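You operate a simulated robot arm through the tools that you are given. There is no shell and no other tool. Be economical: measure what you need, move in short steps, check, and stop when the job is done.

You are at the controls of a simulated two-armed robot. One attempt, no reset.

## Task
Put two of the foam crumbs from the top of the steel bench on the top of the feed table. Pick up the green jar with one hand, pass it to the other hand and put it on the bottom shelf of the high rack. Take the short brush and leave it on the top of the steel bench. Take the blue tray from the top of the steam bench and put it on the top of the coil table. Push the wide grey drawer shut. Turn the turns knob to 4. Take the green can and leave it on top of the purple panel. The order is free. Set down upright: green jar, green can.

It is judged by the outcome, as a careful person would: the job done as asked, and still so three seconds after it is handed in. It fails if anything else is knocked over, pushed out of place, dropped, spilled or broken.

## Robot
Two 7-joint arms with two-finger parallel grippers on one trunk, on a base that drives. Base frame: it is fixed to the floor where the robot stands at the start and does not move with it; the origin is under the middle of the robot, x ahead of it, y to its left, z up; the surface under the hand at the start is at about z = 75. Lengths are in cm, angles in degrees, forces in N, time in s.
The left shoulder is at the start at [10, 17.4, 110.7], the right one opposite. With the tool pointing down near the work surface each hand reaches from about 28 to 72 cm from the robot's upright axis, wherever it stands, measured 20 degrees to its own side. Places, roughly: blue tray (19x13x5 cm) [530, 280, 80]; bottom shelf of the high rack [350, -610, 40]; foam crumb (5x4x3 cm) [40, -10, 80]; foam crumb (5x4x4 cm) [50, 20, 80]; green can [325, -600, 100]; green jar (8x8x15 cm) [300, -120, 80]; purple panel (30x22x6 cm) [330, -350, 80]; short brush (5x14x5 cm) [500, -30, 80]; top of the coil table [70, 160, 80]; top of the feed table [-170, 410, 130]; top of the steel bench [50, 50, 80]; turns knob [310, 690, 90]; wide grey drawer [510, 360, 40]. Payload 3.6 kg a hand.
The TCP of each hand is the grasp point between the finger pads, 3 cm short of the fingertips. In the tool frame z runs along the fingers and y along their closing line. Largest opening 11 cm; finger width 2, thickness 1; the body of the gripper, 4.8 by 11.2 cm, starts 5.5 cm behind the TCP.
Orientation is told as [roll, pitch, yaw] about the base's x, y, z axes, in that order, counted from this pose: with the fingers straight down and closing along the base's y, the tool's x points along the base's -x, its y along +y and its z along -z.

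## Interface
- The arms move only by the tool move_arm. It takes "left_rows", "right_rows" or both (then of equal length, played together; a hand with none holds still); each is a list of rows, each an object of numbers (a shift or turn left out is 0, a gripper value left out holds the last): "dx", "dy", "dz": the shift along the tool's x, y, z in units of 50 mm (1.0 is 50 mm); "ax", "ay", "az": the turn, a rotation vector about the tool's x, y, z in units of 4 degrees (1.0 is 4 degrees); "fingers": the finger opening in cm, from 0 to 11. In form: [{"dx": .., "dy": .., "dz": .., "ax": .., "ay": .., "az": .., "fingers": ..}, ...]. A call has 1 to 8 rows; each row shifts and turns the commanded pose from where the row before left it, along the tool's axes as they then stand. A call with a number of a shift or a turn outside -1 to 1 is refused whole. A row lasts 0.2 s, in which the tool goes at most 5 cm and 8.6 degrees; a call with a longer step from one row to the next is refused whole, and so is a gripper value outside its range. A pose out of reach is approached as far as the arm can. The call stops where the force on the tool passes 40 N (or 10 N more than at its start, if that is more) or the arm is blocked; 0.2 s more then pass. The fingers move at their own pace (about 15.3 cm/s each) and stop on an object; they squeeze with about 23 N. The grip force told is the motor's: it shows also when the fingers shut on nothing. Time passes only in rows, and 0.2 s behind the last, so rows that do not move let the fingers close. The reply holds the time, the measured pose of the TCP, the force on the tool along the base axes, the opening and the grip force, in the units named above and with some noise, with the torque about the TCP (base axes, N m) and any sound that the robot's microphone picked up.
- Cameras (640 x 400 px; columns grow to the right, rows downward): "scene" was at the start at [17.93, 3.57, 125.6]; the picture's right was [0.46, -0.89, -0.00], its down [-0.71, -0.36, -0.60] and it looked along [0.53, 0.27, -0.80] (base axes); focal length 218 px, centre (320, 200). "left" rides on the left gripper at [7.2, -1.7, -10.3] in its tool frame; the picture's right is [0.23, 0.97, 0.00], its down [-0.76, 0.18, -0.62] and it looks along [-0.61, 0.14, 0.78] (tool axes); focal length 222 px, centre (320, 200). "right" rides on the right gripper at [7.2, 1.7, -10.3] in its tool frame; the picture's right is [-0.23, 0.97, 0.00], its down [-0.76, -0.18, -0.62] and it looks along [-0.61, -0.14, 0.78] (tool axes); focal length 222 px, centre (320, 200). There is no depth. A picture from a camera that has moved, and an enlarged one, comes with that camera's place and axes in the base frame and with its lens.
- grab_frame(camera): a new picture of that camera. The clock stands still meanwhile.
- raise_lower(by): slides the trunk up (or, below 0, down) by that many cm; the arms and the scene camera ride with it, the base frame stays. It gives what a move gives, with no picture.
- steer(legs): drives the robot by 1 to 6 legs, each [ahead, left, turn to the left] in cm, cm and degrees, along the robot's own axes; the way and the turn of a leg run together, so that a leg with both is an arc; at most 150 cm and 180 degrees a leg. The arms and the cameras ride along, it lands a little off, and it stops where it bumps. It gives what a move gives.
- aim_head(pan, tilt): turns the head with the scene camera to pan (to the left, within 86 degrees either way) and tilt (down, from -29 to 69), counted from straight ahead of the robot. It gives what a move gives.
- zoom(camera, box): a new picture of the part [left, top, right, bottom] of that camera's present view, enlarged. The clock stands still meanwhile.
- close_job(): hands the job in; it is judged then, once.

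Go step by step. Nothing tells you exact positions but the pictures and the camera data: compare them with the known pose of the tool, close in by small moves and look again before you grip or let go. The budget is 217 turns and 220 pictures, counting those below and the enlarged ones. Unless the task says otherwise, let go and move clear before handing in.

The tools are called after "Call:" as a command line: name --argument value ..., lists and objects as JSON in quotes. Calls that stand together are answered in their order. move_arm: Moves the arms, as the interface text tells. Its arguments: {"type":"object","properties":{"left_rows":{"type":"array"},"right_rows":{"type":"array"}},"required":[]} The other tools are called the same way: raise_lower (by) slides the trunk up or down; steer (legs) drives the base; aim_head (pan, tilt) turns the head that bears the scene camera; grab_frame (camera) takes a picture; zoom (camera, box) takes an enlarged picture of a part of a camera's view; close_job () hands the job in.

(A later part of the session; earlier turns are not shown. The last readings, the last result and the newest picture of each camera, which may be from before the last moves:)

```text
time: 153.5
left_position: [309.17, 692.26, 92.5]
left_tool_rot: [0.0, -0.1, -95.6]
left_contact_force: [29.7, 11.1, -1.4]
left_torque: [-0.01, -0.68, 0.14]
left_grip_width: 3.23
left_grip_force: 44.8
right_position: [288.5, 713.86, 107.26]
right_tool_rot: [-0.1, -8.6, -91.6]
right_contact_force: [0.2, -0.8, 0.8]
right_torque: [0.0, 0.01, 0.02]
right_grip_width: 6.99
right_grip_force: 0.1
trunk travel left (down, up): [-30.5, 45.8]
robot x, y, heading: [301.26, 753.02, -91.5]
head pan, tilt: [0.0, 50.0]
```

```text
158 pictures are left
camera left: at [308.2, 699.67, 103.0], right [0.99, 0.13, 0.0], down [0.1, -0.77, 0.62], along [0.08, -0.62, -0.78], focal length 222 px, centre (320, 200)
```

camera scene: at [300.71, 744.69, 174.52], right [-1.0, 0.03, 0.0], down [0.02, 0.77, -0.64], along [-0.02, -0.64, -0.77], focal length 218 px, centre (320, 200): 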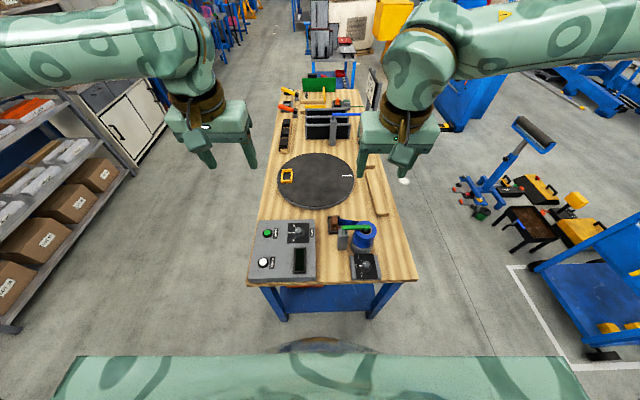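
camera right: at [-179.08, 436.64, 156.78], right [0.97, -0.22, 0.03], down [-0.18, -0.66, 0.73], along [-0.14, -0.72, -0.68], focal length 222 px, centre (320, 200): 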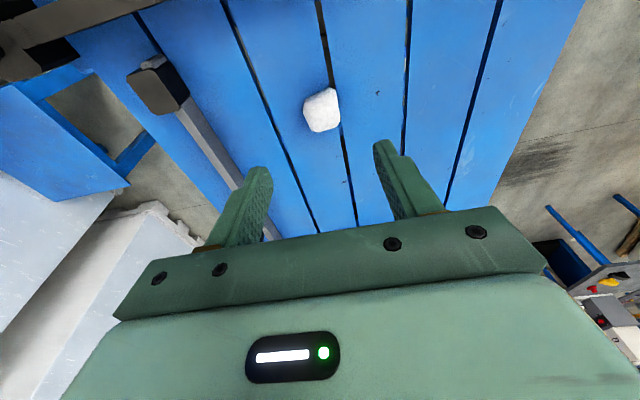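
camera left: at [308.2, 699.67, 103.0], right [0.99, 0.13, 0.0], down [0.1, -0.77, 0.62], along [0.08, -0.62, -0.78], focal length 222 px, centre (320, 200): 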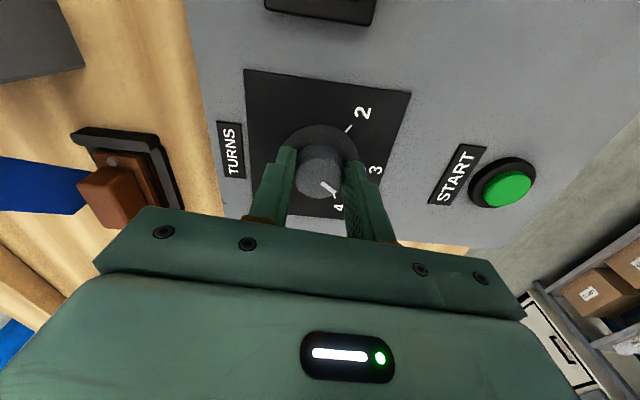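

The knob follows. There's some side load, so I'll shift the tool 2 mm towards +x and turn the remaining 28°.

Call:
move_arm --left_rows '[{"dy": 0.04, "dx": -0.01}, {"az": 1}, {"az": 1}, {"az": 1}]'

Call:
move_arm --left_rows '[{"az": 1}, {"az": 1}, {"az": 1}, {"az": 1}]'

Call:
grab_frame --camera "left"

Call:
zoom --camera "scene" --box '[240, 120, 340, 220]'

```text
time: 154.5
left_position: [309.15, 692.19, 92.36]
left_tool_rot: [0.0, 0.0, -107.8]
left_contact_force: [26.7, 14.5, -5.2]
left_torque: [0.49, -0.58, 0.11]
left_grip_width: 3.23
left_grip_force: 45.3
right_position: [288.39, 713.88, 107.42]
right_tool_rot: [-0.1, -8.6, -91.6]
right_contact_force: [-0.1, -0.2, 0.7]
right_torque: [0.02, 0.03, 0.0]
right_grip_width: 7.0
right_grip_force: 0.0
trunk travel left (down, up): [-30.5, 45.8]
robot x, y, heading: [301.2, 752.99, -91.5]
head pan, tilt: [0.0, 50.0]
```

```text
time: 155.5
left_position: [309.35, 692.12, 92.51]
left_tool_rot: [0.1, -0.1, -123.8]
left_contact_force: [28.4, 15.4, -7.8]
left_torque: [0.12, -0.97, 0.48]
left_grip_width: 3.24
left_grip_force: 45.2
right_position: [288.45, 713.88, 107.33]
right_tool_rot: [-0.1, -8.6, -91.5]
right_contact_force: [0.1, 0.2, -0.2]
right_torque: [-0.02, 0.0, -0.01]
right_grip_width: 6.99
right_grip_force: 0.1
trunk travel left (down, up): [-30.5, 45.8]
robot x, y, heading: [301.11, 753.37, -91.9]
head pan, tilt: [0.0, 50.0]
```

```text
157 pictures are left
camera left: at [311.94, 699.14, 103.02], right [0.94, -0.35, 0.0], down [-0.27, -0.73, 0.62], along [-0.22, -0.58, -0.78], focal length 222 px, centre (320, 200)
```

left: 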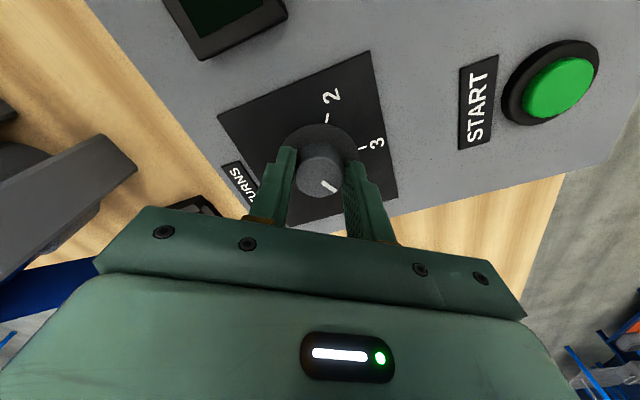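

```text
4.00 times, centred on (290, 170) of scene
camera zoom: at [300.9, 738.23, 134.28], right [-1.0, 0.03, 0.0], down [0.02, 0.77, -0.64], along [-0.02, -0.64, -0.77], focal length 871 px, centre (440, 320)
```

zoom: 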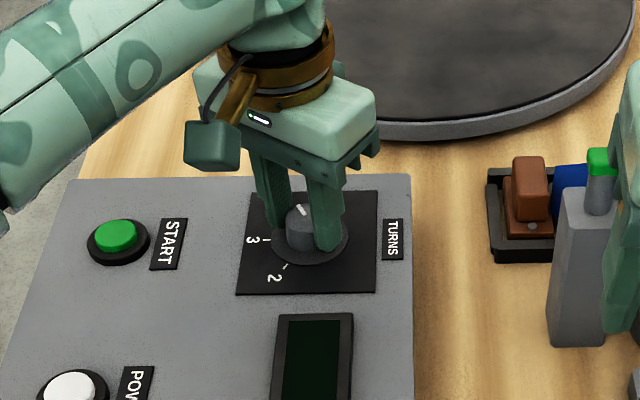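

Turned 60°. Open, rise and check the pointer.

Call:
move_arm --left_rows '[{"fingers": 7}, {}, {}, {"dz": -0.6}, {"dz": -0.8}]'

Call:
zoom --camera "scene" --box '[270, 145, 330, 195]'

Call:
grab_frame --camera "left"

```text
time: 156.7
left_position: [308.84, 692.07, 99.46]
left_tool_rot: [0.0, 0.0, -123.7]
left_contact_force: [-0.1, 0.8, -0.1]
left_torque: [-0.04, 0.0, -0.02]
left_grip_width: 7.0
left_grip_force: 0.2
right_position: [288.02, 713.82, 107.25]
right_tool_rot: [0.1, -8.5, -91.7]
right_contact_force: [-0.6, 0.5, -0.3]
right_torque: [0.0, -0.01, -0.01]
right_grip_width: 6.99
right_grip_force: 0.0
trunk travel left (down, up): [-30.5, 45.8]
robot x, y, heading: [300.95, 753.15, -91.7]
head pan, tilt: [0.0, 50.0]
```

```text
8.00 times, centred on (300, 170) of scene
camera zoom: at [300.48, 738.14, 134.27], right [-1.0, 0.03, 0.0], down [0.02, 0.77, -0.64], along [-0.02, -0.64, -0.77], focal length 1742 px, centre (480, 440)
```

zoom: 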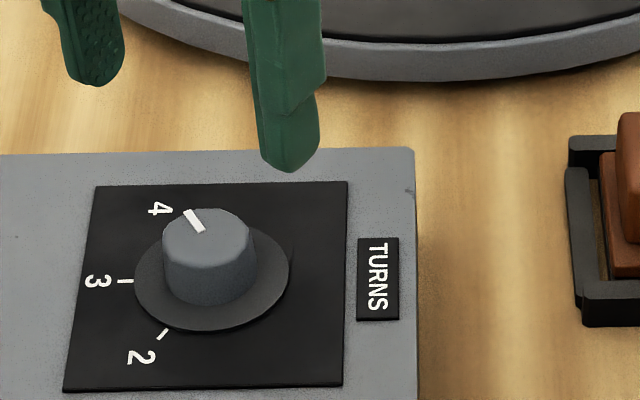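

```text
154 pictures are left
camera left: at [311.43, 699.09, 110.07], right [0.94, -0.35, 0.0], down [-0.28, -0.73, 0.62], along [-0.22, -0.58, -0.78], focal length 222 px, centre (320, 200)
```

left: 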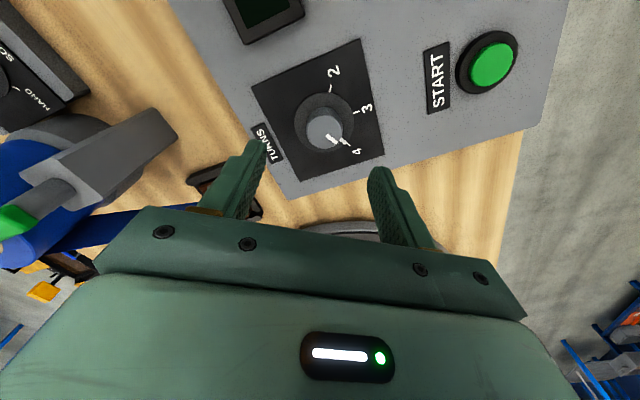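

Call:
zoom --camera "left" --box '[280, 70, 380, 180]'

```text
3.64 times, centred on (330, 125) of left
camera zoom: at [311.43, 699.09, 110.07], right [0.94, -0.35, 0.0], down [-0.28, -0.73, 0.62], along [-0.22, -0.58, -0.78], focal length 808 px, centre (284, 473)
```

zoom: 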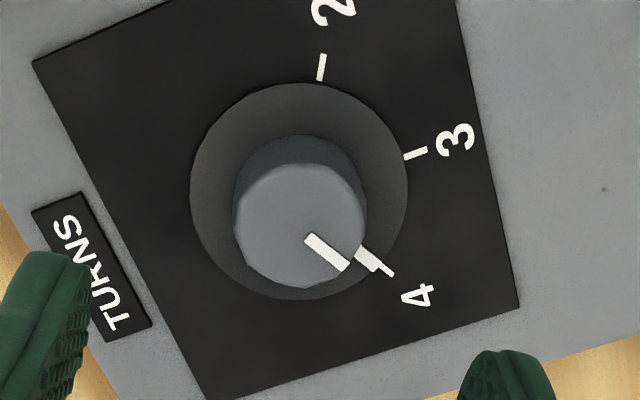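

The pointer is on 4. Next I'll pull the left arm back and take the aisle between the workbench and the shelves towards the grey drawer near [510,360,40].

Call:
move_arm --left_rows '[{"dz": -0.9, "az": -1}, {"dz": -0.9, "az": -1}, {"az": -1}, {"az": -1}, {"az": -1}, {"az": -1}, {"az": -1}, {"az": -1}]'

Call:
move_arm --left_rows '[{"dx": 0.9, "dy": 0.15}, {"dx": 0.9, "dy": 0.15}, {"dx": 0.9, "dy": 0.15}, {"dx": 0.9, "dy": 0.15}, {"dx": 0.9, "dy": 0.15}]'

Call:
steer --legs '[[-10, 0, 2], [0, 120, 0]]'

Call:
aim_head --pan 5 --tilt 22

Call:
grab_frame --camera "scene"

```text
time: 158.5
left_position: [308.72, 692.11, 108.52]
left_tool_rot: [0.1, 0.0, -91.7]
left_contact_force: [-0.9, -0.4, 0.0]
left_torque: [0.04, 0.02, 0.01]
left_grip_width: 7.02
left_grip_force: 0.1
right_position: [288.12, 713.69, 107.34]
right_tool_rot: [0.1, -8.5, -91.7]
right_contact_force: [0.1, 0.2, 0.6]
right_torque: [0.0, 0.03, -0.04]
right_grip_width: 7.01
right_grip_force: 0.2
trunk travel left (down, up): [-30.5, 45.8]
robot x, y, heading: [300.68, 753.05, -91.6]
head pan, tilt: [0.0, 50.0]
```

```text
time: 159.7
left_position: [313.35, 714.8, 108.44]
left_tool_rot: [0.0, 0.0, -91.6]
left_contact_force: [0.4, 0.2, -0.5]
left_torque: [-0.03, -0.02, 0.01]
left_grip_width: 7.0
left_grip_force: 0.0
right_position: [288.07, 713.85, 107.21]
right_tool_rot: [0.1, -8.6, -91.7]
right_contact_force: [-0.2, -0.1, -0.4]
right_torque: [0.0, 0.0, 0.0]
right_grip_width: 7.02
right_grip_force: 0.1
trunk travel left (down, up): [-30.5, 45.8]
robot x, y, heading: [301.26, 752.86, -91.7]
head pan, tilt: [0.0, 50.0]
```

```text
time: 166.5
left_position: [434.19, 726.41, 108.44]
left_tool_rot: [0.0, 0.0, -89.2]
left_contact_force: [0.3, -0.1, -1.0]
left_torque: [0.0, 0.02, -0.01]
left_grip_width: 6.99
left_grip_force: 0.0
right_position: [409.0, 724.41, 107.35]
right_tool_rot: [0.1, -8.5, -89.3]
right_contact_force: [0.4, 0.4, 0.1]
right_torque: [-0.01, 0.03, 0.02]
right_grip_width: 7.0
right_grip_force: 0.1
trunk travel left (down, up): [-30.5, 45.8]
robot x, y, heading: [420.34, 764.07, -89.1]
head pan, tilt: [0.0, 50.0]
```

```text
time: 167.5
left_position: [434.25, 726.46, 108.44]
left_tool_rot: [0.0, 0.0, -89.2]
left_contact_force: [-0.5, -0.1, -0.3]
left_torque: [0.01, 0.0, -0.03]
left_grip_width: 7.02
left_grip_force: 0.0
right_position: [409.03, 724.4, 107.34]
right_tool_rot: [0.2, -8.4, -89.2]
right_contact_force: [-0.3, 0.0, 0.7]
right_torque: [0.03, -0.01, 0.0]
right_grip_width: 7.0
right_grip_force: 0.1
trunk travel left (down, up): [-30.5, 45.8]
robot x, y, heading: [420.12, 764.58, -89.1]
head pan, tilt: [5.0, 22.0]
```

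```text
152 pictures are left
camera scene: at [421.27, 747.76, 138.49], right [-0.99, -0.1, 0.0], down [-0.04, 0.37, -0.93], along [0.09, -0.92, -0.38], focal length 218 px, centre (320, 200)
```

scene: 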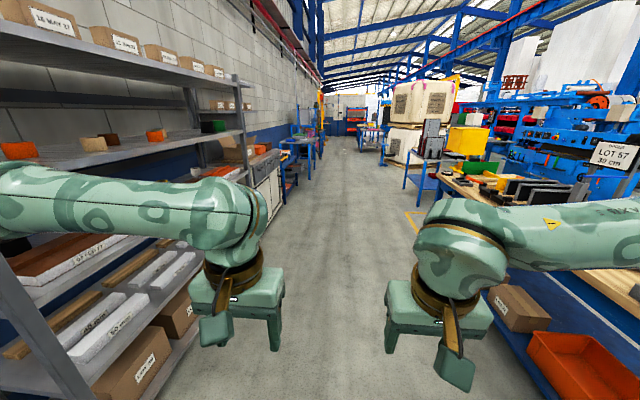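

The aisle is clear. Drive down it towards y≈440.

Call:
steer --legs '[[145, 0, 0], [145, 0, 0], [20, 0, 0]]'

Call:
aim_head --pan 35 --tilt 30

Call:
grab_frame --camera "scene"

```text
time: 182.7
left_position: [436.3, 415.9, 108.41]
left_tool_rot: [0.0, 0.0, -88.5]
left_contact_force: [0.0, 0.0, -0.3]
left_torque: [0.0, 0.0, 0.01]
left_grip_width: 7.0
left_grip_force: 0.0
right_position: [411.12, 413.59, 107.17]
right_tool_rot: [0.1, -8.5, -88.6]
right_contact_force: [-0.1, -0.5, -0.8]
right_torque: [0.0, 0.01, 0.04]
right_grip_width: 6.99
right_grip_force: 0.0
trunk travel left (down, up): [-30.5, 45.8]
robot x, y, heading: [422.23, 453.65, -88.4]
head pan, tilt: [5.0, 22.0]
```

```text
time: 183.7
left_position: [436.27, 416.05, 108.44]
left_tool_rot: [0.0, -0.1, -88.6]
left_contact_force: [0.8, -0.6, 0.8]
left_torque: [0.01, -0.02, 0.01]
left_grip_width: 6.98
left_grip_force: 0.1
right_position: [411.1, 413.72, 107.27]
right_tool_rot: [0.1, -8.5, -88.5]
right_contact_force: [0.6, -0.2, 0.4]
right_torque: [0.01, -0.04, -0.03]
right_grip_width: 6.98
right_grip_force: 0.1
trunk travel left (down, up): [-30.5, 45.8]
robot x, y, heading: [421.95, 454.0, -88.4]
head pan, tilt: [35.0, 30.0]
```

```text
151 pictures are left
camera scene: at [427.42, 439.12, 137.22], right [-0.81, -0.59, 0.0], down [-0.3, 0.4, -0.87], along [0.51, -0.7, -0.5], focal length 218 px, centre (320, 200)
```

scene: 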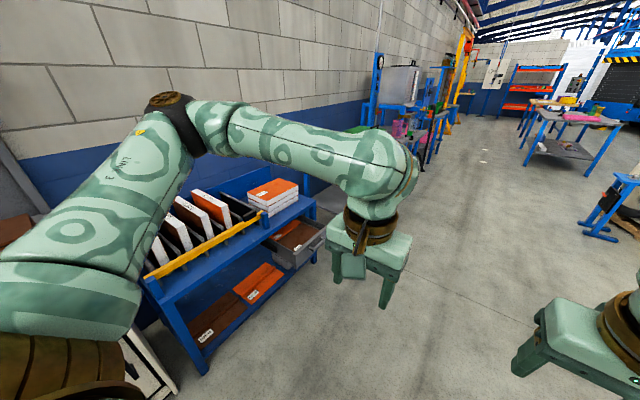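

The grey drawer hangs open under a blue bench whose front is at x≈490, near y≈365. I'll drive level with it and face it.

Call:
steer --legs '[[84, -8, 0], [0, 0, 88]]'

Call:
aim_head --pan 0 --tilt 45

Call:
grab_frame --camera "scene"

```text
time: 191.8
left_position: [454.48, 384.02, 108.46]
left_tool_rot: [0.0, 0.0, -1.5]
left_contact_force: [0.3, 1.4, 0.5]
left_torque: [-0.02, 0.03, 0.0]
left_grip_width: 6.99
left_grip_force: 0.0
right_position: [455.38, 358.8, 107.25]
right_tool_rot: [0.1, -8.5, -1.5]
right_contact_force: [0.3, 0.2, 0.1]
right_torque: [0.02, 0.01, -0.02]
right_grip_width: 7.0
right_grip_force: 0.1
trunk travel left (down, up): [-30.5, 45.8]
robot x, y, heading: [415.81, 371.63, -1.5]
head pan, tilt: [35.0, 30.0]
```

```text
time: 192.8
left_position: [454.4, 383.96, 108.55]
left_tool_rot: [0.1, 0.0, -1.5]
left_contact_force: [-0.3, -0.2, -1.1]
left_torque: [0.02, -0.02, -0.03]
left_grip_width: 7.0
left_grip_force: 0.0
right_position: [455.42, 358.76, 107.24]
right_tool_rot: [0.1, -8.6, -1.6]
right_contact_force: [-0.9, -0.1, -0.1]
right_torque: [-0.01, 0.03, 0.03]
right_grip_width: 6.99
right_grip_force: 0.1
trunk travel left (down, up): [-30.5, 45.8]
robot x, y, heading: [415.91, 371.88, -1.6]
head pan, tilt: [0.0, 45.0]
```

```text
150 pictures are left
camera scene: at [431.58, 371.38, 134.96], right [-0.03, -1.0, 0.0], down [-0.71, 0.02, -0.71], along [0.71, -0.02, -0.71], focal length 218 px, centre (320, 200)
```

scene: 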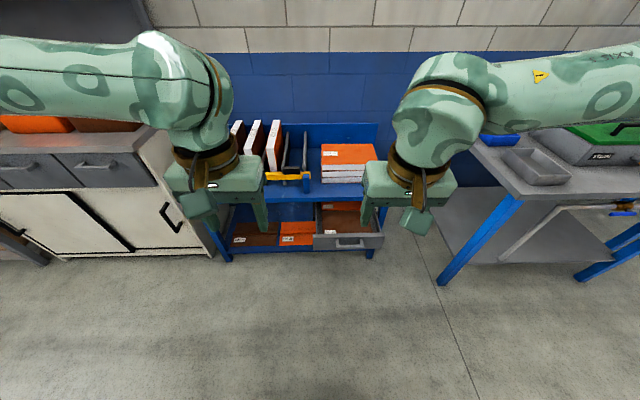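

Call:
zoom --camera "scene" --box '[200, 120, 420, 280]'

```text
2.50 times, centred on (310, 200) of scene
camera zoom: at [431.58, 371.38, 134.96], right [-0.03, -1.0, 0.0], down [-0.71, 0.02, -0.71], along [0.71, -0.02, -0.71], focal length 544 px, centre (345, 200)
```

zoom: 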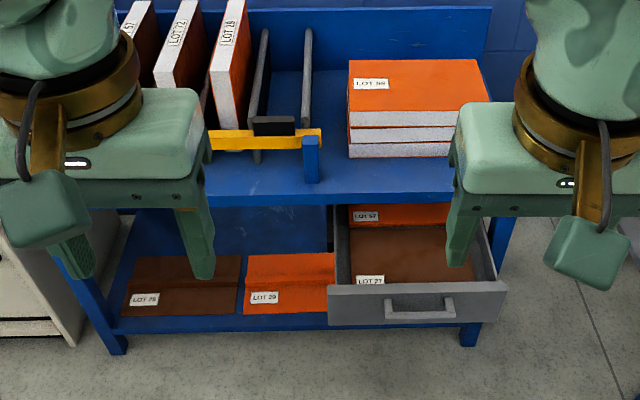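

The drawer is open about a hand's length, its front near y 337–372. I'll lower the trunk and tilt the right hand forward so its closed fingertips can push the face beside the handle.

Call:
raise_lower --by -28

Call:
move_arm --right_rows '[{"ay": -1, "fingers": 0, "dx": 0.5}, {"ay": -1, "dx": 0.5}, {"ay": -1}, {"ay": -1}, {"ay": -1}, {"ay": -1}, {"ay": -1}, {"ay": -1}]'

Call:
grab_frame --camera "scene"

Call:
grab_frame --camera "right"

```text
time: 195.6
left_position: [454.72, 383.88, 80.29]
left_tool_rot: [0.1, 0.7, -1.4]
left_contact_force: [0.0, -0.4, 0.1]
left_torque: [0.01, -0.04, -0.01]
left_grip_width: 6.98
left_grip_force: 0.0
right_position: [456.27, 358.79, 78.34]
right_tool_rot: [0.0, -6.1, -1.5]
right_contact_force: [-0.1, -0.1, -0.3]
right_torque: [-0.01, 0.01, -0.03]
right_grip_width: 7.0
right_grip_force: 0.1
trunk travel left (down, up): [-2.5, 73.8]
robot x, y, heading: [415.79, 371.59, -1.4]
head pan, tilt: [0.0, 45.0]
```

```text
time: 196.8
left_position: [454.71, 383.8, 80.29]
left_tool_rot: [0.1, 0.7, -1.5]
left_contact_force: [0.6, -0.5, 0.5]
left_torque: [-0.02, 0.02, 0.02]
left_grip_width: 7.01
left_grip_force: 0.0
right_position: [457.73, 364.4, 80.56]
right_tool_rot: [0.1, -25.9, -1.7]
right_contact_force: [0.8, 0.4, 0.9]
right_torque: [-0.02, 0.16, -0.05]
right_grip_width: 0.01
right_grip_force: 22.4
right hand out of reach, approached as far as the arm can: row 1, 2, 3, 4, 5, 6
trunk travel left (down, up): [-2.5, 73.8]
robot x, y, heading: [415.99, 371.58, -1.6]
head pan, tilt: [0.0, 45.0]
stopped in row 6 (right hand): the force on the tool passed its limit at 50 N (the readings are from after the stop); the commanded pose is now the measured one
```

```text
148 pictures are left
camera scene: at [447.23, 370.96, 105.4], right [-0.03, -1.0, 0.0], down [-0.71, 0.02, -0.71], along [0.71, -0.02, -0.71], focal length 218 px, centre (320, 200)
```

scene: 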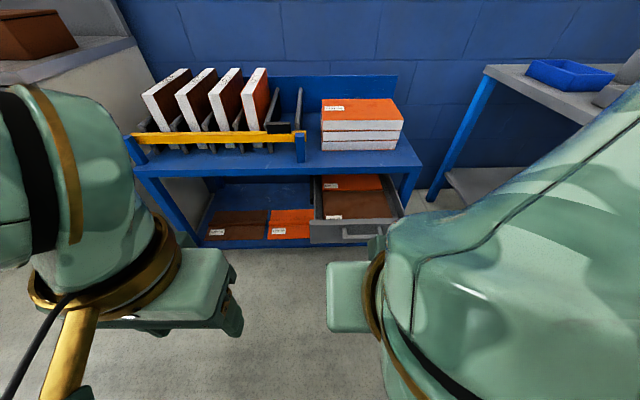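

```text
147 pictures are left
camera right: at [446.63, 366.58, 86.55], right [0.23, 0.97, 0.1], down [0.41, -0.19, 0.89], along [0.88, -0.16, -0.44], focal length 222 px, centre (320, 200)
```

right: 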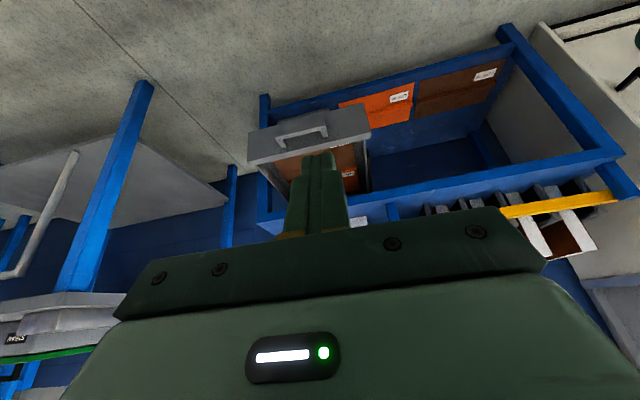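

The drawer face is at about x=491, z 42–50, and must go back to about 504. Keeping y≈364, beside the handle, I'll reach down and forward along the tilted tool axis.

Call:
move_arm --right_rows '[{"dz": 0.86}, {"dz": 0.86}, {"dz": 0.86}, {"dz": 0.86}, {"dz": 0.86}, {"dz": 0.86}, {"dz": 0.86}, {"dz": 0.5}]'

Call:
grab_frame --camera "right"

Call:
grab_frame --camera "scene"

```text
time: 198.6
left_position: [454.71, 384.03, 80.26]
left_tool_rot: [0.1, 0.7, -1.5]
left_contact_force: [-0.3, -0.6, 0.4]
left_torque: [-0.02, 0.03, -0.03]
left_grip_width: 6.99
left_grip_force: 0.1
right_position: [471.93, 364.12, 51.06]
right_tool_rot: [0.1, -25.9, -1.5]
right_contact_force: [0.5, 0.7, -0.3]
right_torque: [0.0, 0.0, -0.01]
right_grip_width: 0.02
right_grip_force: 23.1
trunk travel left (down, up): [-2.5, 73.8]
robot x, y, heading: [415.89, 371.83, -1.6]
head pan, tilt: [0.0, 45.0]
```

```text
146 pictures are left
camera right: at [460.92, 366.13, 57.07], right [0.23, 0.97, 0.1], down [0.41, -0.19, 0.89], along [0.88, -0.16, -0.44], focal length 222 px, centre (320, 200)
```

right: 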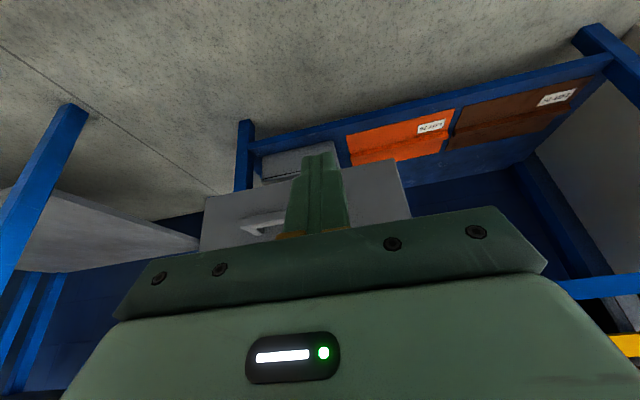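

```text
145 pictures are left
camera scene: at [447.25, 370.97, 105.39], right [-0.03, -1.0, 0.0], down [-0.71, 0.02, -0.71], along [0.71, -0.02, -0.71], focal length 218 px, centre (320, 200)
```

scene: 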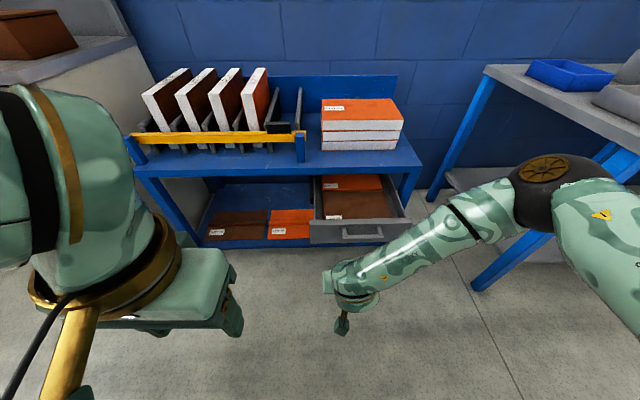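

Call:
move_arm --right_rows '[{"dx": 0.2, "dz": 0.4}, {"dx": 0.2, "dz": 0.4}]'

Call:
steer --legs '[[14, 0, 1.5]]'

Call:
grab_frame --camera "right"

Call:
grab_frame --camera "scene"

```text
time: 199.2
left_position: [454.79, 383.94, 80.32]
left_tool_rot: [0.2, 0.7, -1.4]
left_contact_force: [0.3, 1.4, -0.2]
left_torque: [0.01, -0.01, -0.05]
left_grip_width: 7.0
left_grip_force: 0.0
right_position: [471.96, 364.07, 46.55]
right_tool_rot: [0.1, -26.0, -1.7]
right_contact_force: [0.3, 0.0, -0.4]
right_torque: [-0.01, -0.01, 0.02]
right_grip_width: 0.0
right_grip_force: 23.2
trunk travel left (down, up): [-2.5, 73.8]
robot x, y, heading: [415.92, 371.54, -1.3]
head pan, tilt: [0.0, 45.0]
```

```text
time: 200.6
left_position: [468.55, 384.86, 80.23]
left_tool_rot: [0.0, 0.9, 0.1]
left_contact_force: [0.6, 0.4, 0.4]
left_torque: [-0.01, 0.04, -0.02]
left_grip_width: 6.99
left_grip_force: 0.1
right_position: [486.24, 365.47, 46.51]
right_tool_rot: [0.0, -25.9, 0.1]
right_contact_force: [0.1, -0.4, -0.7]
right_torque: [-0.01, 0.0, 0.01]
right_grip_width: 0.0
right_grip_force: 23.2
trunk travel left (down, up): [-2.5, 73.8]
robot x, y, heading: [429.94, 371.39, 0.2]
head pan, tilt: [0.0, 45.0]
```

```text
144 pictures are left
camera right: at [475.24, 367.3, 52.67], right [0.2, 0.97, 0.1], down [0.41, -0.18, 0.89], along [0.89, -0.14, -0.44], focal length 222 px, centre (320, 200)
```

right: 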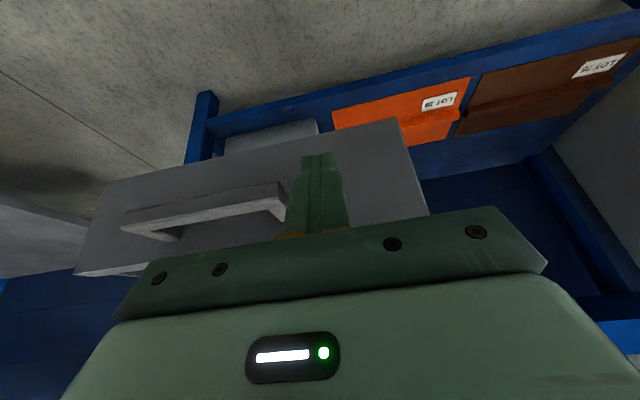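

```text
143 pictures are left
camera scene: at [461.45, 371.73, 105.37], right [0.0, -1.0, 0.0], down [-0.71, 0.0, -0.71], along [0.71, 0.0, -0.71], focal length 218 px, centre (320, 200)
```

scene: 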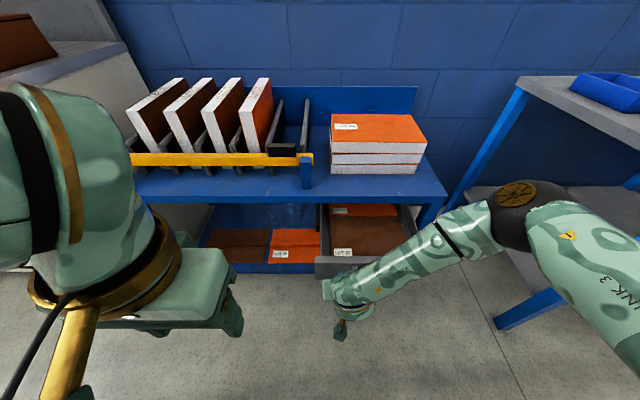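

The fingertips face the drawer front beside the handle. Push forward in small rows.

Call:
move_arm --right_rows '[{"dx": -0.4, "dz": 0.19}, {"dx": -0.4, "dz": 0.19}, {"dx": -0.4, "dz": 0.19}, {"dx": -0.4, "dz": 0.19}, {"dx": -0.4, "dz": 0.19}]'

Call:
grab_frame --camera "right"

Call:
grab_frame --camera "scene"

```text
time: 201.8
left_position: [468.59, 384.78, 80.09]
left_tool_rot: [0.1, 0.7, 0.2]
left_contact_force: [0.6, 0.1, -0.2]
left_torque: [-0.02, 0.03, 0.01]
left_grip_width: 7.0
left_grip_force: 0.1
right_position: [497.44, 365.61, 46.91]
right_tool_rot: [0.1, -25.9, 0.1]
right_contact_force: [-0.2, 0.9, -0.4]
right_torque: [-0.04, 0.0, 0.03]
right_grip_width: 0.0
right_grip_force: 22.6
trunk travel left (down, up): [-2.5, 73.8]
robot x, y, heading: [430.04, 371.29, 0.3]
head pan, tilt: [0.0, 45.0]
```

```text
142 pictures are left
camera right: at [486.3, 367.44, 52.92], right [0.2, 0.97, 0.1], down [0.41, -0.18, 0.89], along [0.89, -0.14, -0.44], focal length 222 px, centre (320, 200)
```

right: 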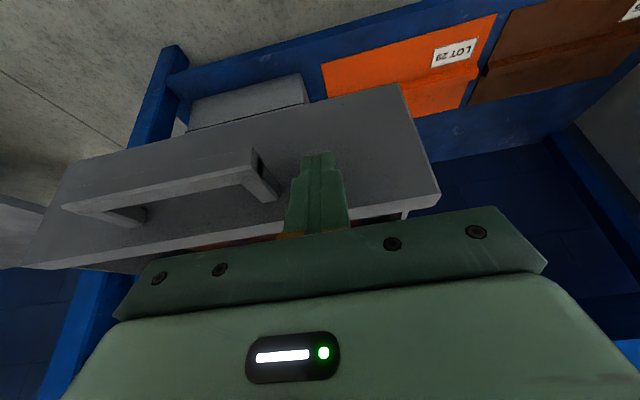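

```text
141 pictures are left
camera scene: at [461.42, 371.74, 105.39], right [0.0, -1.0, 0.0], down [-0.71, 0.0, -0.71], along [0.71, 0.0, -0.71], focal length 218 px, centre (320, 200)
```

scene: 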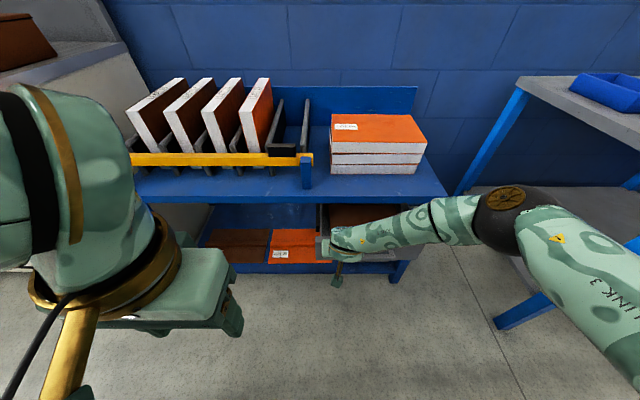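

Call:
move_arm --right_rows '[{"dx": -0.3, "dz": 0.146}, {"dx": -0.3, "dz": 0.146}, {"dx": -0.3, "dz": 0.146}, {"dx": -0.3, "dz": 0.146}]'

Call:
grab_frame --camera "right"

```text
time: 202.8
left_position: [468.52, 384.9, 80.23]
left_tool_rot: [0.1, 0.8, 0.2]
left_contact_force: [0.3, -1.1, 0.0]
left_torque: [-0.02, -0.01, 0.0]
left_grip_width: 6.97
left_grip_force: 0.0
right_position: [504.03, 365.43, 46.71]
right_tool_rot: [0.1, -26.0, 0.1]
right_contact_force: [0.7, -0.4, -0.1]
right_torque: [-0.01, 0.03, -0.05]
right_grip_width: 0.01
right_grip_force: 22.6
trunk travel left (down, up): [-2.5, 73.8]
robot x, y, heading: [429.8, 371.54, 0.1]
head pan, tilt: [0.0, 45.0]
```

```text
140 pictures are left
camera right: at [493.03, 367.31, 52.77], right [0.2, 0.97, 0.1], down [0.41, -0.18, 0.89], along [0.89, -0.14, -0.44], focal length 222 px, centre (320, 200)
```

right: 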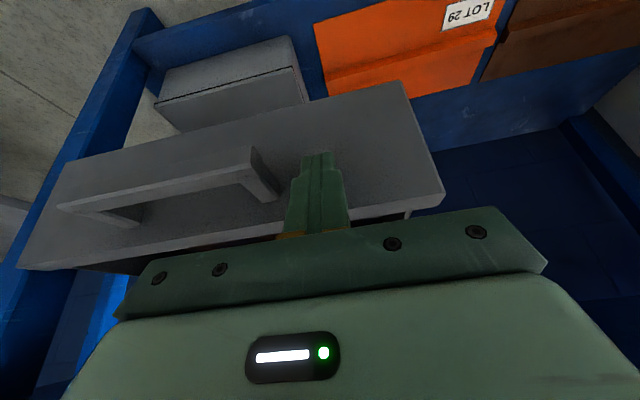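

The face keeps the same size in view, so the drawer is moving with very little force. Continue until it meets its stop.

Call:
move_arm --right_rows '[{"dx": -0.3, "dz": 0.146}, {"dx": -0.3, "dz": 0.146}, {"dx": -0.3, "dz": 0.146}]'

Call:
grab_frame --camera "right"

Call:
grab_frame --camera "scene"

```text
time: 203.4
left_position: [468.71, 384.93, 80.22]
left_tool_rot: [0.0, 0.7, 0.2]
left_contact_force: [0.2, -0.2, 0.6]
left_torque: [-0.01, 0.02, 0.02]
left_grip_width: 6.99
left_grip_force: 0.0
right_position: [506.59, 365.64, 46.49]
right_tool_rot: [0.2, -25.3, -0.3]
right_contact_force: [-4.9, -0.2, 3.3]
right_torque: [0.02, 0.12, 0.03]
right_grip_width: 0.0
right_grip_force: 23.0
trunk travel left (down, up): [-2.5, 73.8]
robot x, y, heading: [429.99, 371.11, 0.1]
head pan, tilt: [0.0, 45.0]
stopped in row 2 (right hand): the force on the tool passed its limit at 49 N (the readings are from after the stop); the commanded pose is now the measured one
```

```text
139 pictures are left
camera right: at [495.64, 367.48, 52.7], right [0.21, 0.97, 0.1], down [0.42, -0.18, 0.89], along [0.88, -0.14, -0.45], focal length 222 px, centre (320, 200)
```

right: 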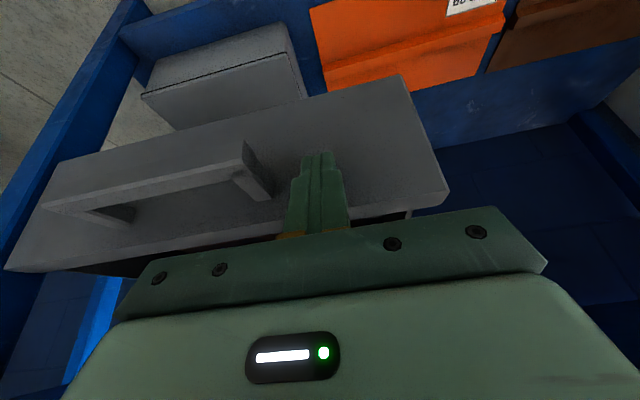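

```text
138 pictures are left
camera scene: at [461.38, 371.69, 105.4], right [0.0, -1.0, 0.0], down [-0.71, 0.0, -0.71], along [0.71, 0.0, -0.71], focal length 218 px, centre (320, 200)
```

scene: 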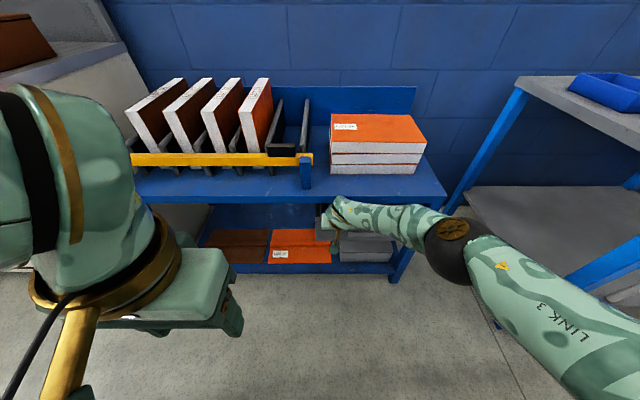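

It has met a stop. I'll retract and look whether the drawer is fully shut.

Call:
move_arm --right_rows '[{"dx": 0.6, "dz": -0.29}, {"dx": 0.6, "dz": -0.29}, {"dx": 0.6, "dz": -0.29}, {"dx": 0.6, "dz": -0.29}, {"dx": 0.6, "dz": -0.29}, {"dx": 0.6, "dz": -0.29}]'

Call:
steer --legs '[[-25, 0, 0]]'

Call:
grab_frame --camera "right"

Call:
zoom --camera "scene" --box '[180, 60, 440, 260]'

```text
time: 204.8
left_position: [468.54, 384.9, 80.22]
left_tool_rot: [0.1, 0.7, 0.1]
left_contact_force: [0.3, -0.8, -0.1]
left_torque: [0.02, 0.02, -0.01]
left_grip_width: 7.01
left_grip_force: 0.0
right_position: [486.77, 365.77, 46.64]
right_tool_rot: [0.1, -25.5, -0.2]
right_contact_force: [0.2, -0.4, -0.1]
right_torque: [-0.03, 0.0, -0.04]
right_grip_width: 0.0
right_grip_force: 22.8
trunk travel left (down, up): [-2.5, 73.8]
robot x, y, heading: [430.29, 371.6, 0.0]
head pan, tilt: [0.0, 45.0]
```

```text
time: 206.6
left_position: [443.27, 384.92, 80.29]
left_tool_rot: [0.1, 0.7, 0.2]
left_contact_force: [-0.2, -0.8, 0.3]
left_torque: [0.0, 0.01, 0.0]
left_grip_width: 7.02
left_grip_force: 0.0
right_position: [461.57, 365.81, 46.59]
right_tool_rot: [0.0, -25.4, -0.1]
right_contact_force: [-0.5, -0.4, 0.5]
right_torque: [0.03, 0.01, 0.0]
right_grip_width: 0.0
right_grip_force: 23.2
trunk travel left (down, up): [-2.5, 73.8]
robot x, y, heading: [404.83, 371.03, 0.4]
head pan, tilt: [0.0, 45.0]
```

```text
137 pictures are left
camera right: at [450.54, 367.71, 52.82], right [0.21, 0.97, 0.1], down [0.42, -0.18, 0.89], along [0.88, -0.14, -0.45], focal length 222 px, centre (320, 200)
```

right: 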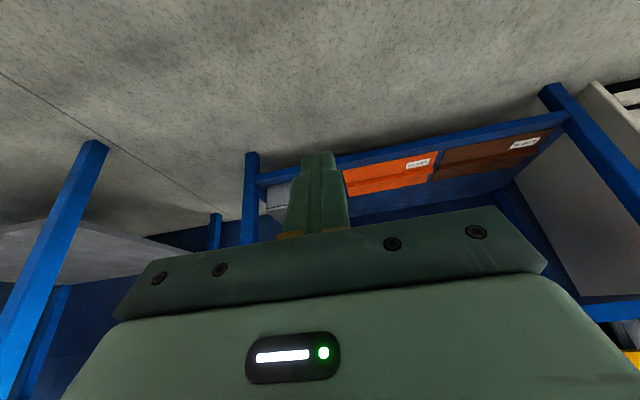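

```text
2.00 times, centred on (310, 160) of scene
camera zoom: at [436.09, 371.7, 105.41], right [0.01, -1.0, 0.0], down [-0.71, 0.0, -0.71], along [0.71, 0.0, -0.71], focal length 435 px, centre (340, 280)
```

zoom: 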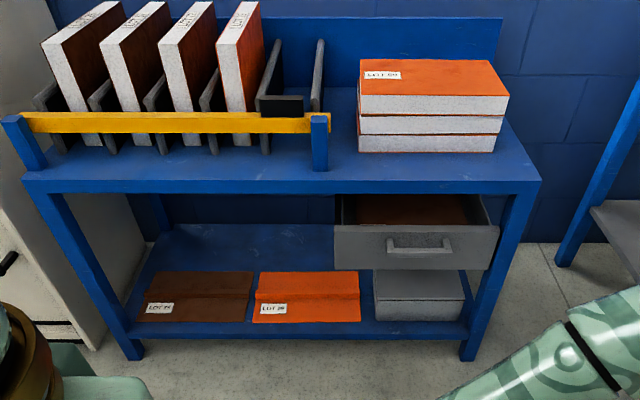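

Call:
zoom --camera "scene" --box '[300, 130, 420, 210]'

```text
5.00 times, centred on (360, 170) of scene
camera zoom: at [436.09, 371.7, 105.41], right [0.01, -1.0, 0.0], down [-0.71, 0.0, -0.71], along [0.71, 0.0, -0.71], focal length 1088 px, centre (120, 350)
```

zoom: 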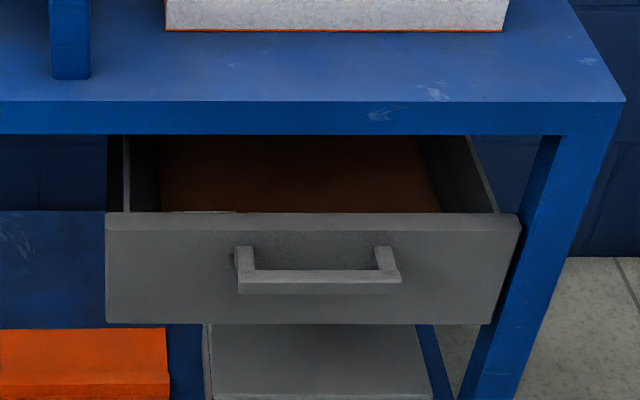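

It's hard to tell whether the drawer is flush or my hand met the table edge. I'll push once more on the handle itself, which stands proud of the face, to verify.

Call:
move_arm --right_rows '[{"dy": -0.8}, {"dy": -0.8}, {"dy": -0.7, "dx": 0.14, "dz": 0.29}]'

Call:
steer --legs '[[25, 0, 0]]'

Call:
grab_frame --camera "right"

```text
time: 207.4
left_position: [443.34, 384.99, 80.17]
left_tool_rot: [0.1, 0.7, 0.3]
left_contact_force: [0.4, 0.0, -1.3]
left_torque: [-0.01, 0.01, -0.01]
left_grip_width: 6.99
left_grip_force: 0.2
right_position: [461.61, 355.46, 45.5]
right_tool_rot: [-0.1, -25.1, 0.1]
right_contact_force: [-0.1, -0.8, 0.0]
right_torque: [-0.01, 0.04, 0.0]
right_grip_width: 0.0
right_grip_force: 22.8
right hand out of reach, approached as far as the arm can: row 3
trunk travel left (down, up): [-2.5, 73.8]
robot x, y, heading: [404.65, 371.19, 0.3]
head pan, tilt: [0.0, 45.0]
```

```text
time: 209.2
left_position: [468.71, 384.89, 80.17]
left_tool_rot: [0.1, 0.8, 0.1]
left_contact_force: [-0.8, 0.3, 0.3]
left_torque: [0.0, 0.05, -0.02]
left_grip_width: 7.0
left_grip_force: 0.1
right_position: [486.93, 355.37, 45.54]
right_tool_rot: [-0.1, -25.0, -0.3]
right_contact_force: [-0.1, -0.3, -1.2]
right_torque: [0.01, -0.01, 0.01]
right_grip_width: 0.0
right_grip_force: 23.3
trunk travel left (down, up): [-2.5, 73.8]
robot x, y, heading: [430.0, 371.38, 0.2]
head pan, tilt: [0.0, 45.0]
```

```text
134 pictures are left
camera right: at [476.04, 357.28, 51.73], right [0.21, 0.97, 0.09], down [0.43, -0.18, 0.89], along [0.88, -0.15, -0.45], focal length 222 px, centre (320, 200)
```

right: 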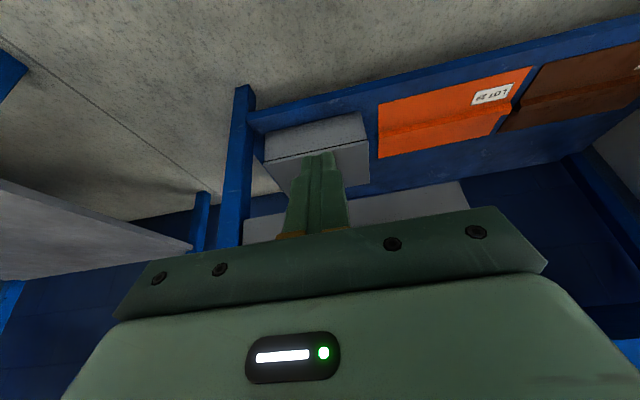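

Call:
move_arm --right_rows '[{"dx": -0.5, "dz": 0.23}, {"dx": -0.5, "dz": 0.23}, {"dx": -0.5, "dz": 0.23}, {"dx": -0.4, "dz": 0.19}, {"dx": -0.3, "dz": 0.14}, {"dx": -0.3, "dz": 0.14}, {"dx": -0.3, "dz": 0.14}]'

Call:
grab_frame --camera "right"

```text
time: 210.8
left_position: [468.64, 384.89, 80.25]
left_tool_rot: [0.1, 0.7, 0.1]
left_contact_force: [0.0, 0.3, -0.1]
left_torque: [0.0, -0.03, -0.01]
left_grip_width: 7.0
left_grip_force: 0.2
right_position: [502.37, 355.21, 45.42]
right_tool_rot: [-0.1, -24.8, -0.3]
right_contact_force: [-3.7, 0.2, -1.5]
right_torque: [-0.05, 0.11, -0.01]
right_grip_width: 0.0
right_grip_force: 22.9
trunk travel left (down, up): [-2.5, 73.8]
robot x, y, heading: [430.09, 371.36, 0.2]
head pan, tilt: [0.0, 45.0]
```

```text
133 pictures are left
camera right: at [491.43, 357.16, 51.66], right [0.21, 0.97, 0.09], down [0.43, -0.18, 0.89], along [0.88, -0.15, -0.45], focal length 222 px, centre (320, 200)
```

right: 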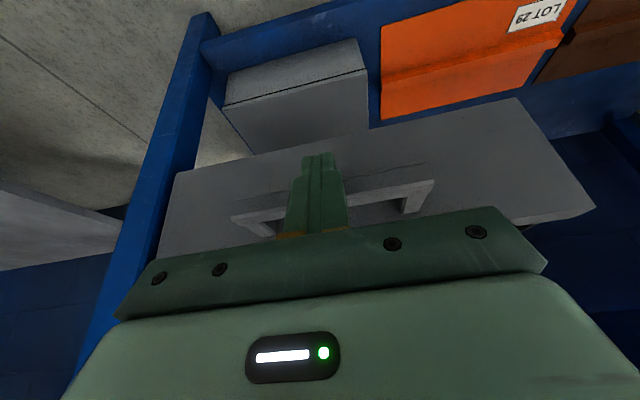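

Call:
move_arm --right_rows '[{"dx": -0.2, "dz": 0.09}, {"dx": -0.2, "dz": 0.09}, {"dx": -0.2, "dz": 0.09}, {"dx": -0.2, "dz": 0.09}, {"dx": -0.2, "dz": 0.09}]'

Call:
grab_frame --camera "right"

```text
time: 211.3
left_position: [468.62, 384.91, 80.27]
left_tool_rot: [0.1, 0.8, 0.0]
left_contact_force: [0.4, 0.0, -0.7]
left_torque: [0.0, 0.02, -0.01]
left_grip_width: 7.01
left_grip_force: 0.0
right_position: [502.62, 355.35, 44.63]
right_tool_rot: [-0.2, -23.6, -0.4]
right_contact_force: [-0.6, -0.6, -0.6]
right_torque: [-0.03, -0.02, -0.01]
right_grip_width: 0.0
right_grip_force: 23.6
trunk travel left (down, up): [-2.5, 73.8]
robot x, y, heading: [429.51, 371.28, -0.1]
head pan, tilt: [0.0, 45.0]
stopped in row 2 (right hand): the force on the tool passed its limit at 83 N (the readings are from after the stop); the commanded pose is now the measured one
```

```text
132 pictures are left
camera right: at [491.91, 357.29, 51.18], right [0.22, 0.97, 0.09], down [0.45, -0.18, 0.88], along [0.87, -0.15, -0.47], focal length 222 px, centre (320, 200)
```

right: 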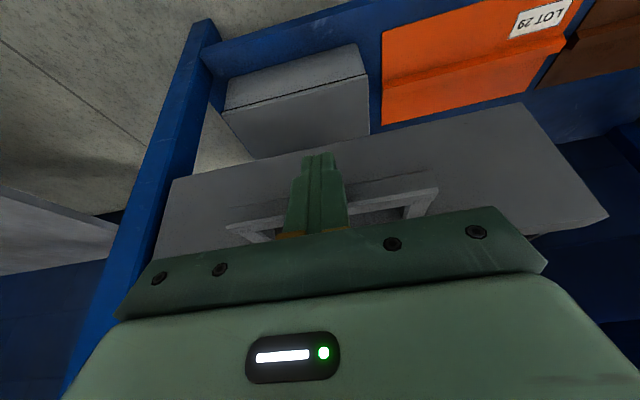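

The stop came 4 cm sooner on the handle, so it is the drawer's own end stop and the drawer is shut. Now I'll retract, raise the trunk, level the right hand and go to the blue tray.

Call:
move_arm --right_rows '[{"dx": 0.7, "dz": -0.3}, {"dx": 0.7, "dz": -0.3}, {"dx": 0.7, "dz": -0.3}, {"dx": 0.7, "dz": -0.3}, {"dx": 0.5, "dz": -0.5}, {"dz": -0.7}]'

Call:
steer --legs '[[-30, 0, 0]]'

Call:
raise_lower --by 30

Call:
move_arm --right_rows '[{"ay": 1, "dz": -0.5, "fingers": 11}, {"ay": 1, "dz": -0.5}, {"ay": 1, "dz": -0.5}, {"ay": 1, "dz": -0.4}, {"ay": 1, "dz": -0.5}, {"ay": 0.9, "dz": -0.5}]' --left_rows '[{"fingers": 11}, {}, {}, {}, {}, {}]'

Call:
aim_head --pan -45 --tilt 25

Call:
grab_frame --camera "scene"

```text
time: 212.7
left_position: [468.55, 384.7, 80.27]
left_tool_rot: [0.1, 0.7, 0.0]
left_contact_force: [-0.6, 0.2, -0.2]
left_torque: [-0.04, 0.0, 0.02]
left_grip_width: 7.03
left_grip_force: 0.1
right_position: [483.33, 355.56, 49.37]
right_tool_rot: [-0.2, -23.3, -0.5]
right_contact_force: [-0.4, -0.2, 0.9]
right_torque: [0.0, -0.06, 0.01]
right_grip_width: 0.0
right_grip_force: 23.3
right hand out of reach, approached as far as the arm can: row 5
trunk travel left (down, up): [-2.5, 73.8]
robot x, y, heading: [429.84, 371.59, 0.2]
head pan, tilt: [0.0, 45.0]
```

```text
time: 214.7
left_position: [438.55, 384.86, 80.2]
left_tool_rot: [0.1, 0.7, 0.3]
left_contact_force: [-0.1, -0.5, -0.3]
left_torque: [0.01, 0.01, -0.01]
left_grip_width: 6.98
left_grip_force: 0.0
right_position: [453.5, 355.81, 49.36]
right_tool_rot: [-0.3, -23.4, -0.1]
right_contact_force: [-0.1, 0.4, -0.6]
right_torque: [0.0, -0.01, 0.0]
right_grip_width: 0.0
right_grip_force: 23.0
trunk travel left (down, up): [-2.5, 73.8]
robot x, y, heading: [399.7, 371.37, 0.1]
head pan, tilt: [0.0, 45.0]
```

```text
time: 217.7
left_position: [438.74, 384.88, 110.25]
left_tool_rot: [0.1, 0.8, 0.3]
left_contact_force: [-0.4, -0.1, -1.0]
left_torque: [-0.02, -0.01, -0.01]
left_grip_width: 7.02
left_grip_force: 0.0
right_position: [453.64, 355.82, 79.36]
right_tool_rot: [-0.2, -23.4, -0.2]
right_contact_force: [0.5, -0.3, -0.3]
right_torque: [0.02, -0.01, -0.01]
right_grip_width: 0.0
right_grip_force: 22.7
trunk travel left (down, up): [-32.5, 43.8]
robot x, y, heading: [399.67, 371.43, 0.5]
head pan, tilt: [0.0, 45.0]
```

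```text
time: 219.1
left_position: [438.67, 384.96, 110.28]
left_tool_rot: [0.1, 0.7, 0.3]
left_contact_force: [-0.2, 0.1, -0.6]
left_torque: [0.04, -0.01, 0.01]
left_grip_width: 11.01
left_grip_force: 0.0
right_position: [450.18, 355.73, 93.29]
right_tool_rot: [-0.3, 0.3, -0.2]
right_contact_force: [0.3, 0.3, 0.6]
right_torque: [-0.01, 0.01, 0.01]
right_grip_width: 10.97
right_grip_force: 0.1
trunk travel left (down, up): [-32.5, 43.8]
robot x, y, heading: [400.13, 371.19, -0.1]
head pan, tilt: [0.0, 45.0]
```

```text
time: 220.2
left_position: [438.7, 384.91, 110.31]
left_tool_rot: [0.1, 0.7, 0.3]
left_contact_force: [-0.2, -0.1, -0.2]
left_torque: [0.01, 0.01, -0.02]
left_grip_width: 10.99
left_grip_force: 0.1
right_position: [450.23, 355.83, 93.19]
right_tool_rot: [-0.2, 0.1, -0.2]
right_contact_force: [0.4, 0.6, 0.7]
right_torque: [0.03, -0.01, 0.01]
right_grip_width: 11.02
right_grip_force: 0.1
trunk travel left (down, up): [-32.5, 43.8]
robot x, y, heading: [400.05, 371.18, 0.4]
head pan, tilt: [-45.0, 25.0]
```

```text
131 pictures are left
camera scene: at [413.5, 365.09, 140.05], right [-0.7, -0.71, 0.0], down [-0.3, 0.3, -0.91], along [0.64, -0.64, -0.42], focal length 218 px, centre (320, 200)
```

scene: 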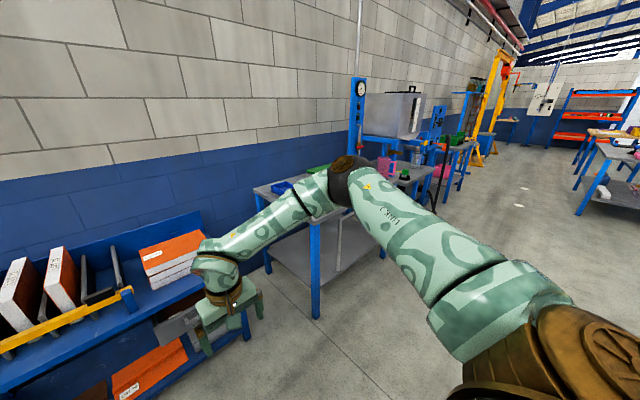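

The steam bench with the blue tray is to the right. Sidestep along to it.

Call:
steer --legs '[[0, -88, 0]]'

Call:
aim_head --pan 0 --tilt 35

Call:
grab_frame --camera "scene"

```text
time: 224.9
left_position: [438.77, 295.46, 110.31]
left_tool_rot: [0.1, 0.7, -0.3]
left_contact_force: [-0.7, 0.3, -0.3]
left_torque: [-0.01, -0.01, -0.02]
left_grip_width: 11.0
left_grip_force: 0.0
right_position: [450.04, 266.3, 93.22]
right_tool_rot: [-0.2, 0.2, -0.9]
right_contact_force: [0.0, 1.0, 0.6]
right_torque: [0.03, -0.01, -0.01]
right_grip_width: 10.99
right_grip_force: 0.1
trunk travel left (down, up): [-32.5, 43.8]
robot x, y, heading: [400.39, 282.31, -0.4]
head pan, tilt: [-45.0, 25.0]
```

```text
time: 226.1
left_position: [438.83, 295.47, 110.23]
left_tool_rot: [0.0, 0.7, -0.3]
left_contact_force: [0.4, 0.2, -0.1]
left_torque: [0.0, 0.02, 0.06]
left_grip_width: 10.99
left_grip_force: 0.1
right_position: [450.06, 266.25, 93.17]
right_tool_rot: [-0.3, 0.2, -0.8]
right_contact_force: [0.1, 0.5, -0.9]
right_torque: [0.0, 0.01, 0.0]
right_grip_width: 11.0
right_grip_force: 0.0
trunk travel left (down, up): [-32.5, 43.8]
robot x, y, heading: [399.85, 282.46, -0.3]
head pan, tilt: [0.0, 35.0]
```

```text
130 pictures are left
camera scene: at [415.78, 282.47, 138.48], right [-0.01, -1.0, 0.0], down [-0.57, 0.0, -0.82], along [0.82, -0.01, -0.57], focal length 218 px, centre (320, 200)
```

scene: 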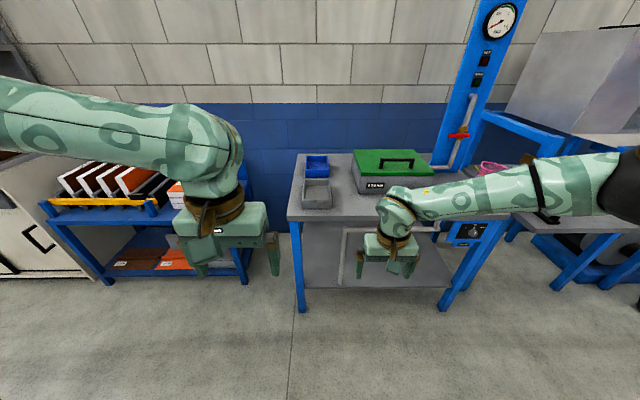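

Call:
zoom --camera "scene" --box '[270, 130, 470, 255]'

```text
3.20 times, centred on (370, 192) of scene
camera zoom: at [415.78, 282.47, 138.48], right [-0.01, -1.0, 0.0], down [-0.57, 0.0, -0.82], along [0.82, -0.01, -0.57], focal length 697 px, centre (160, 224)
```

zoom: 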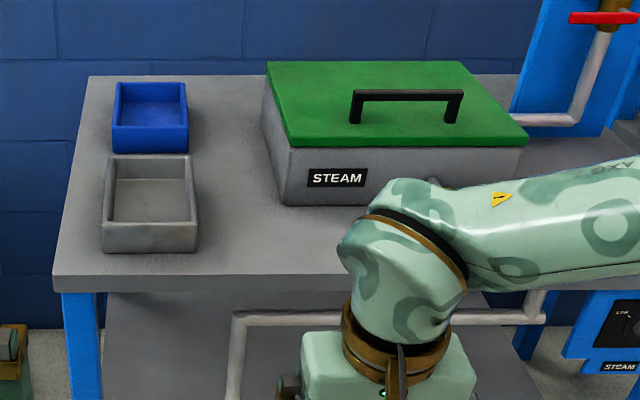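

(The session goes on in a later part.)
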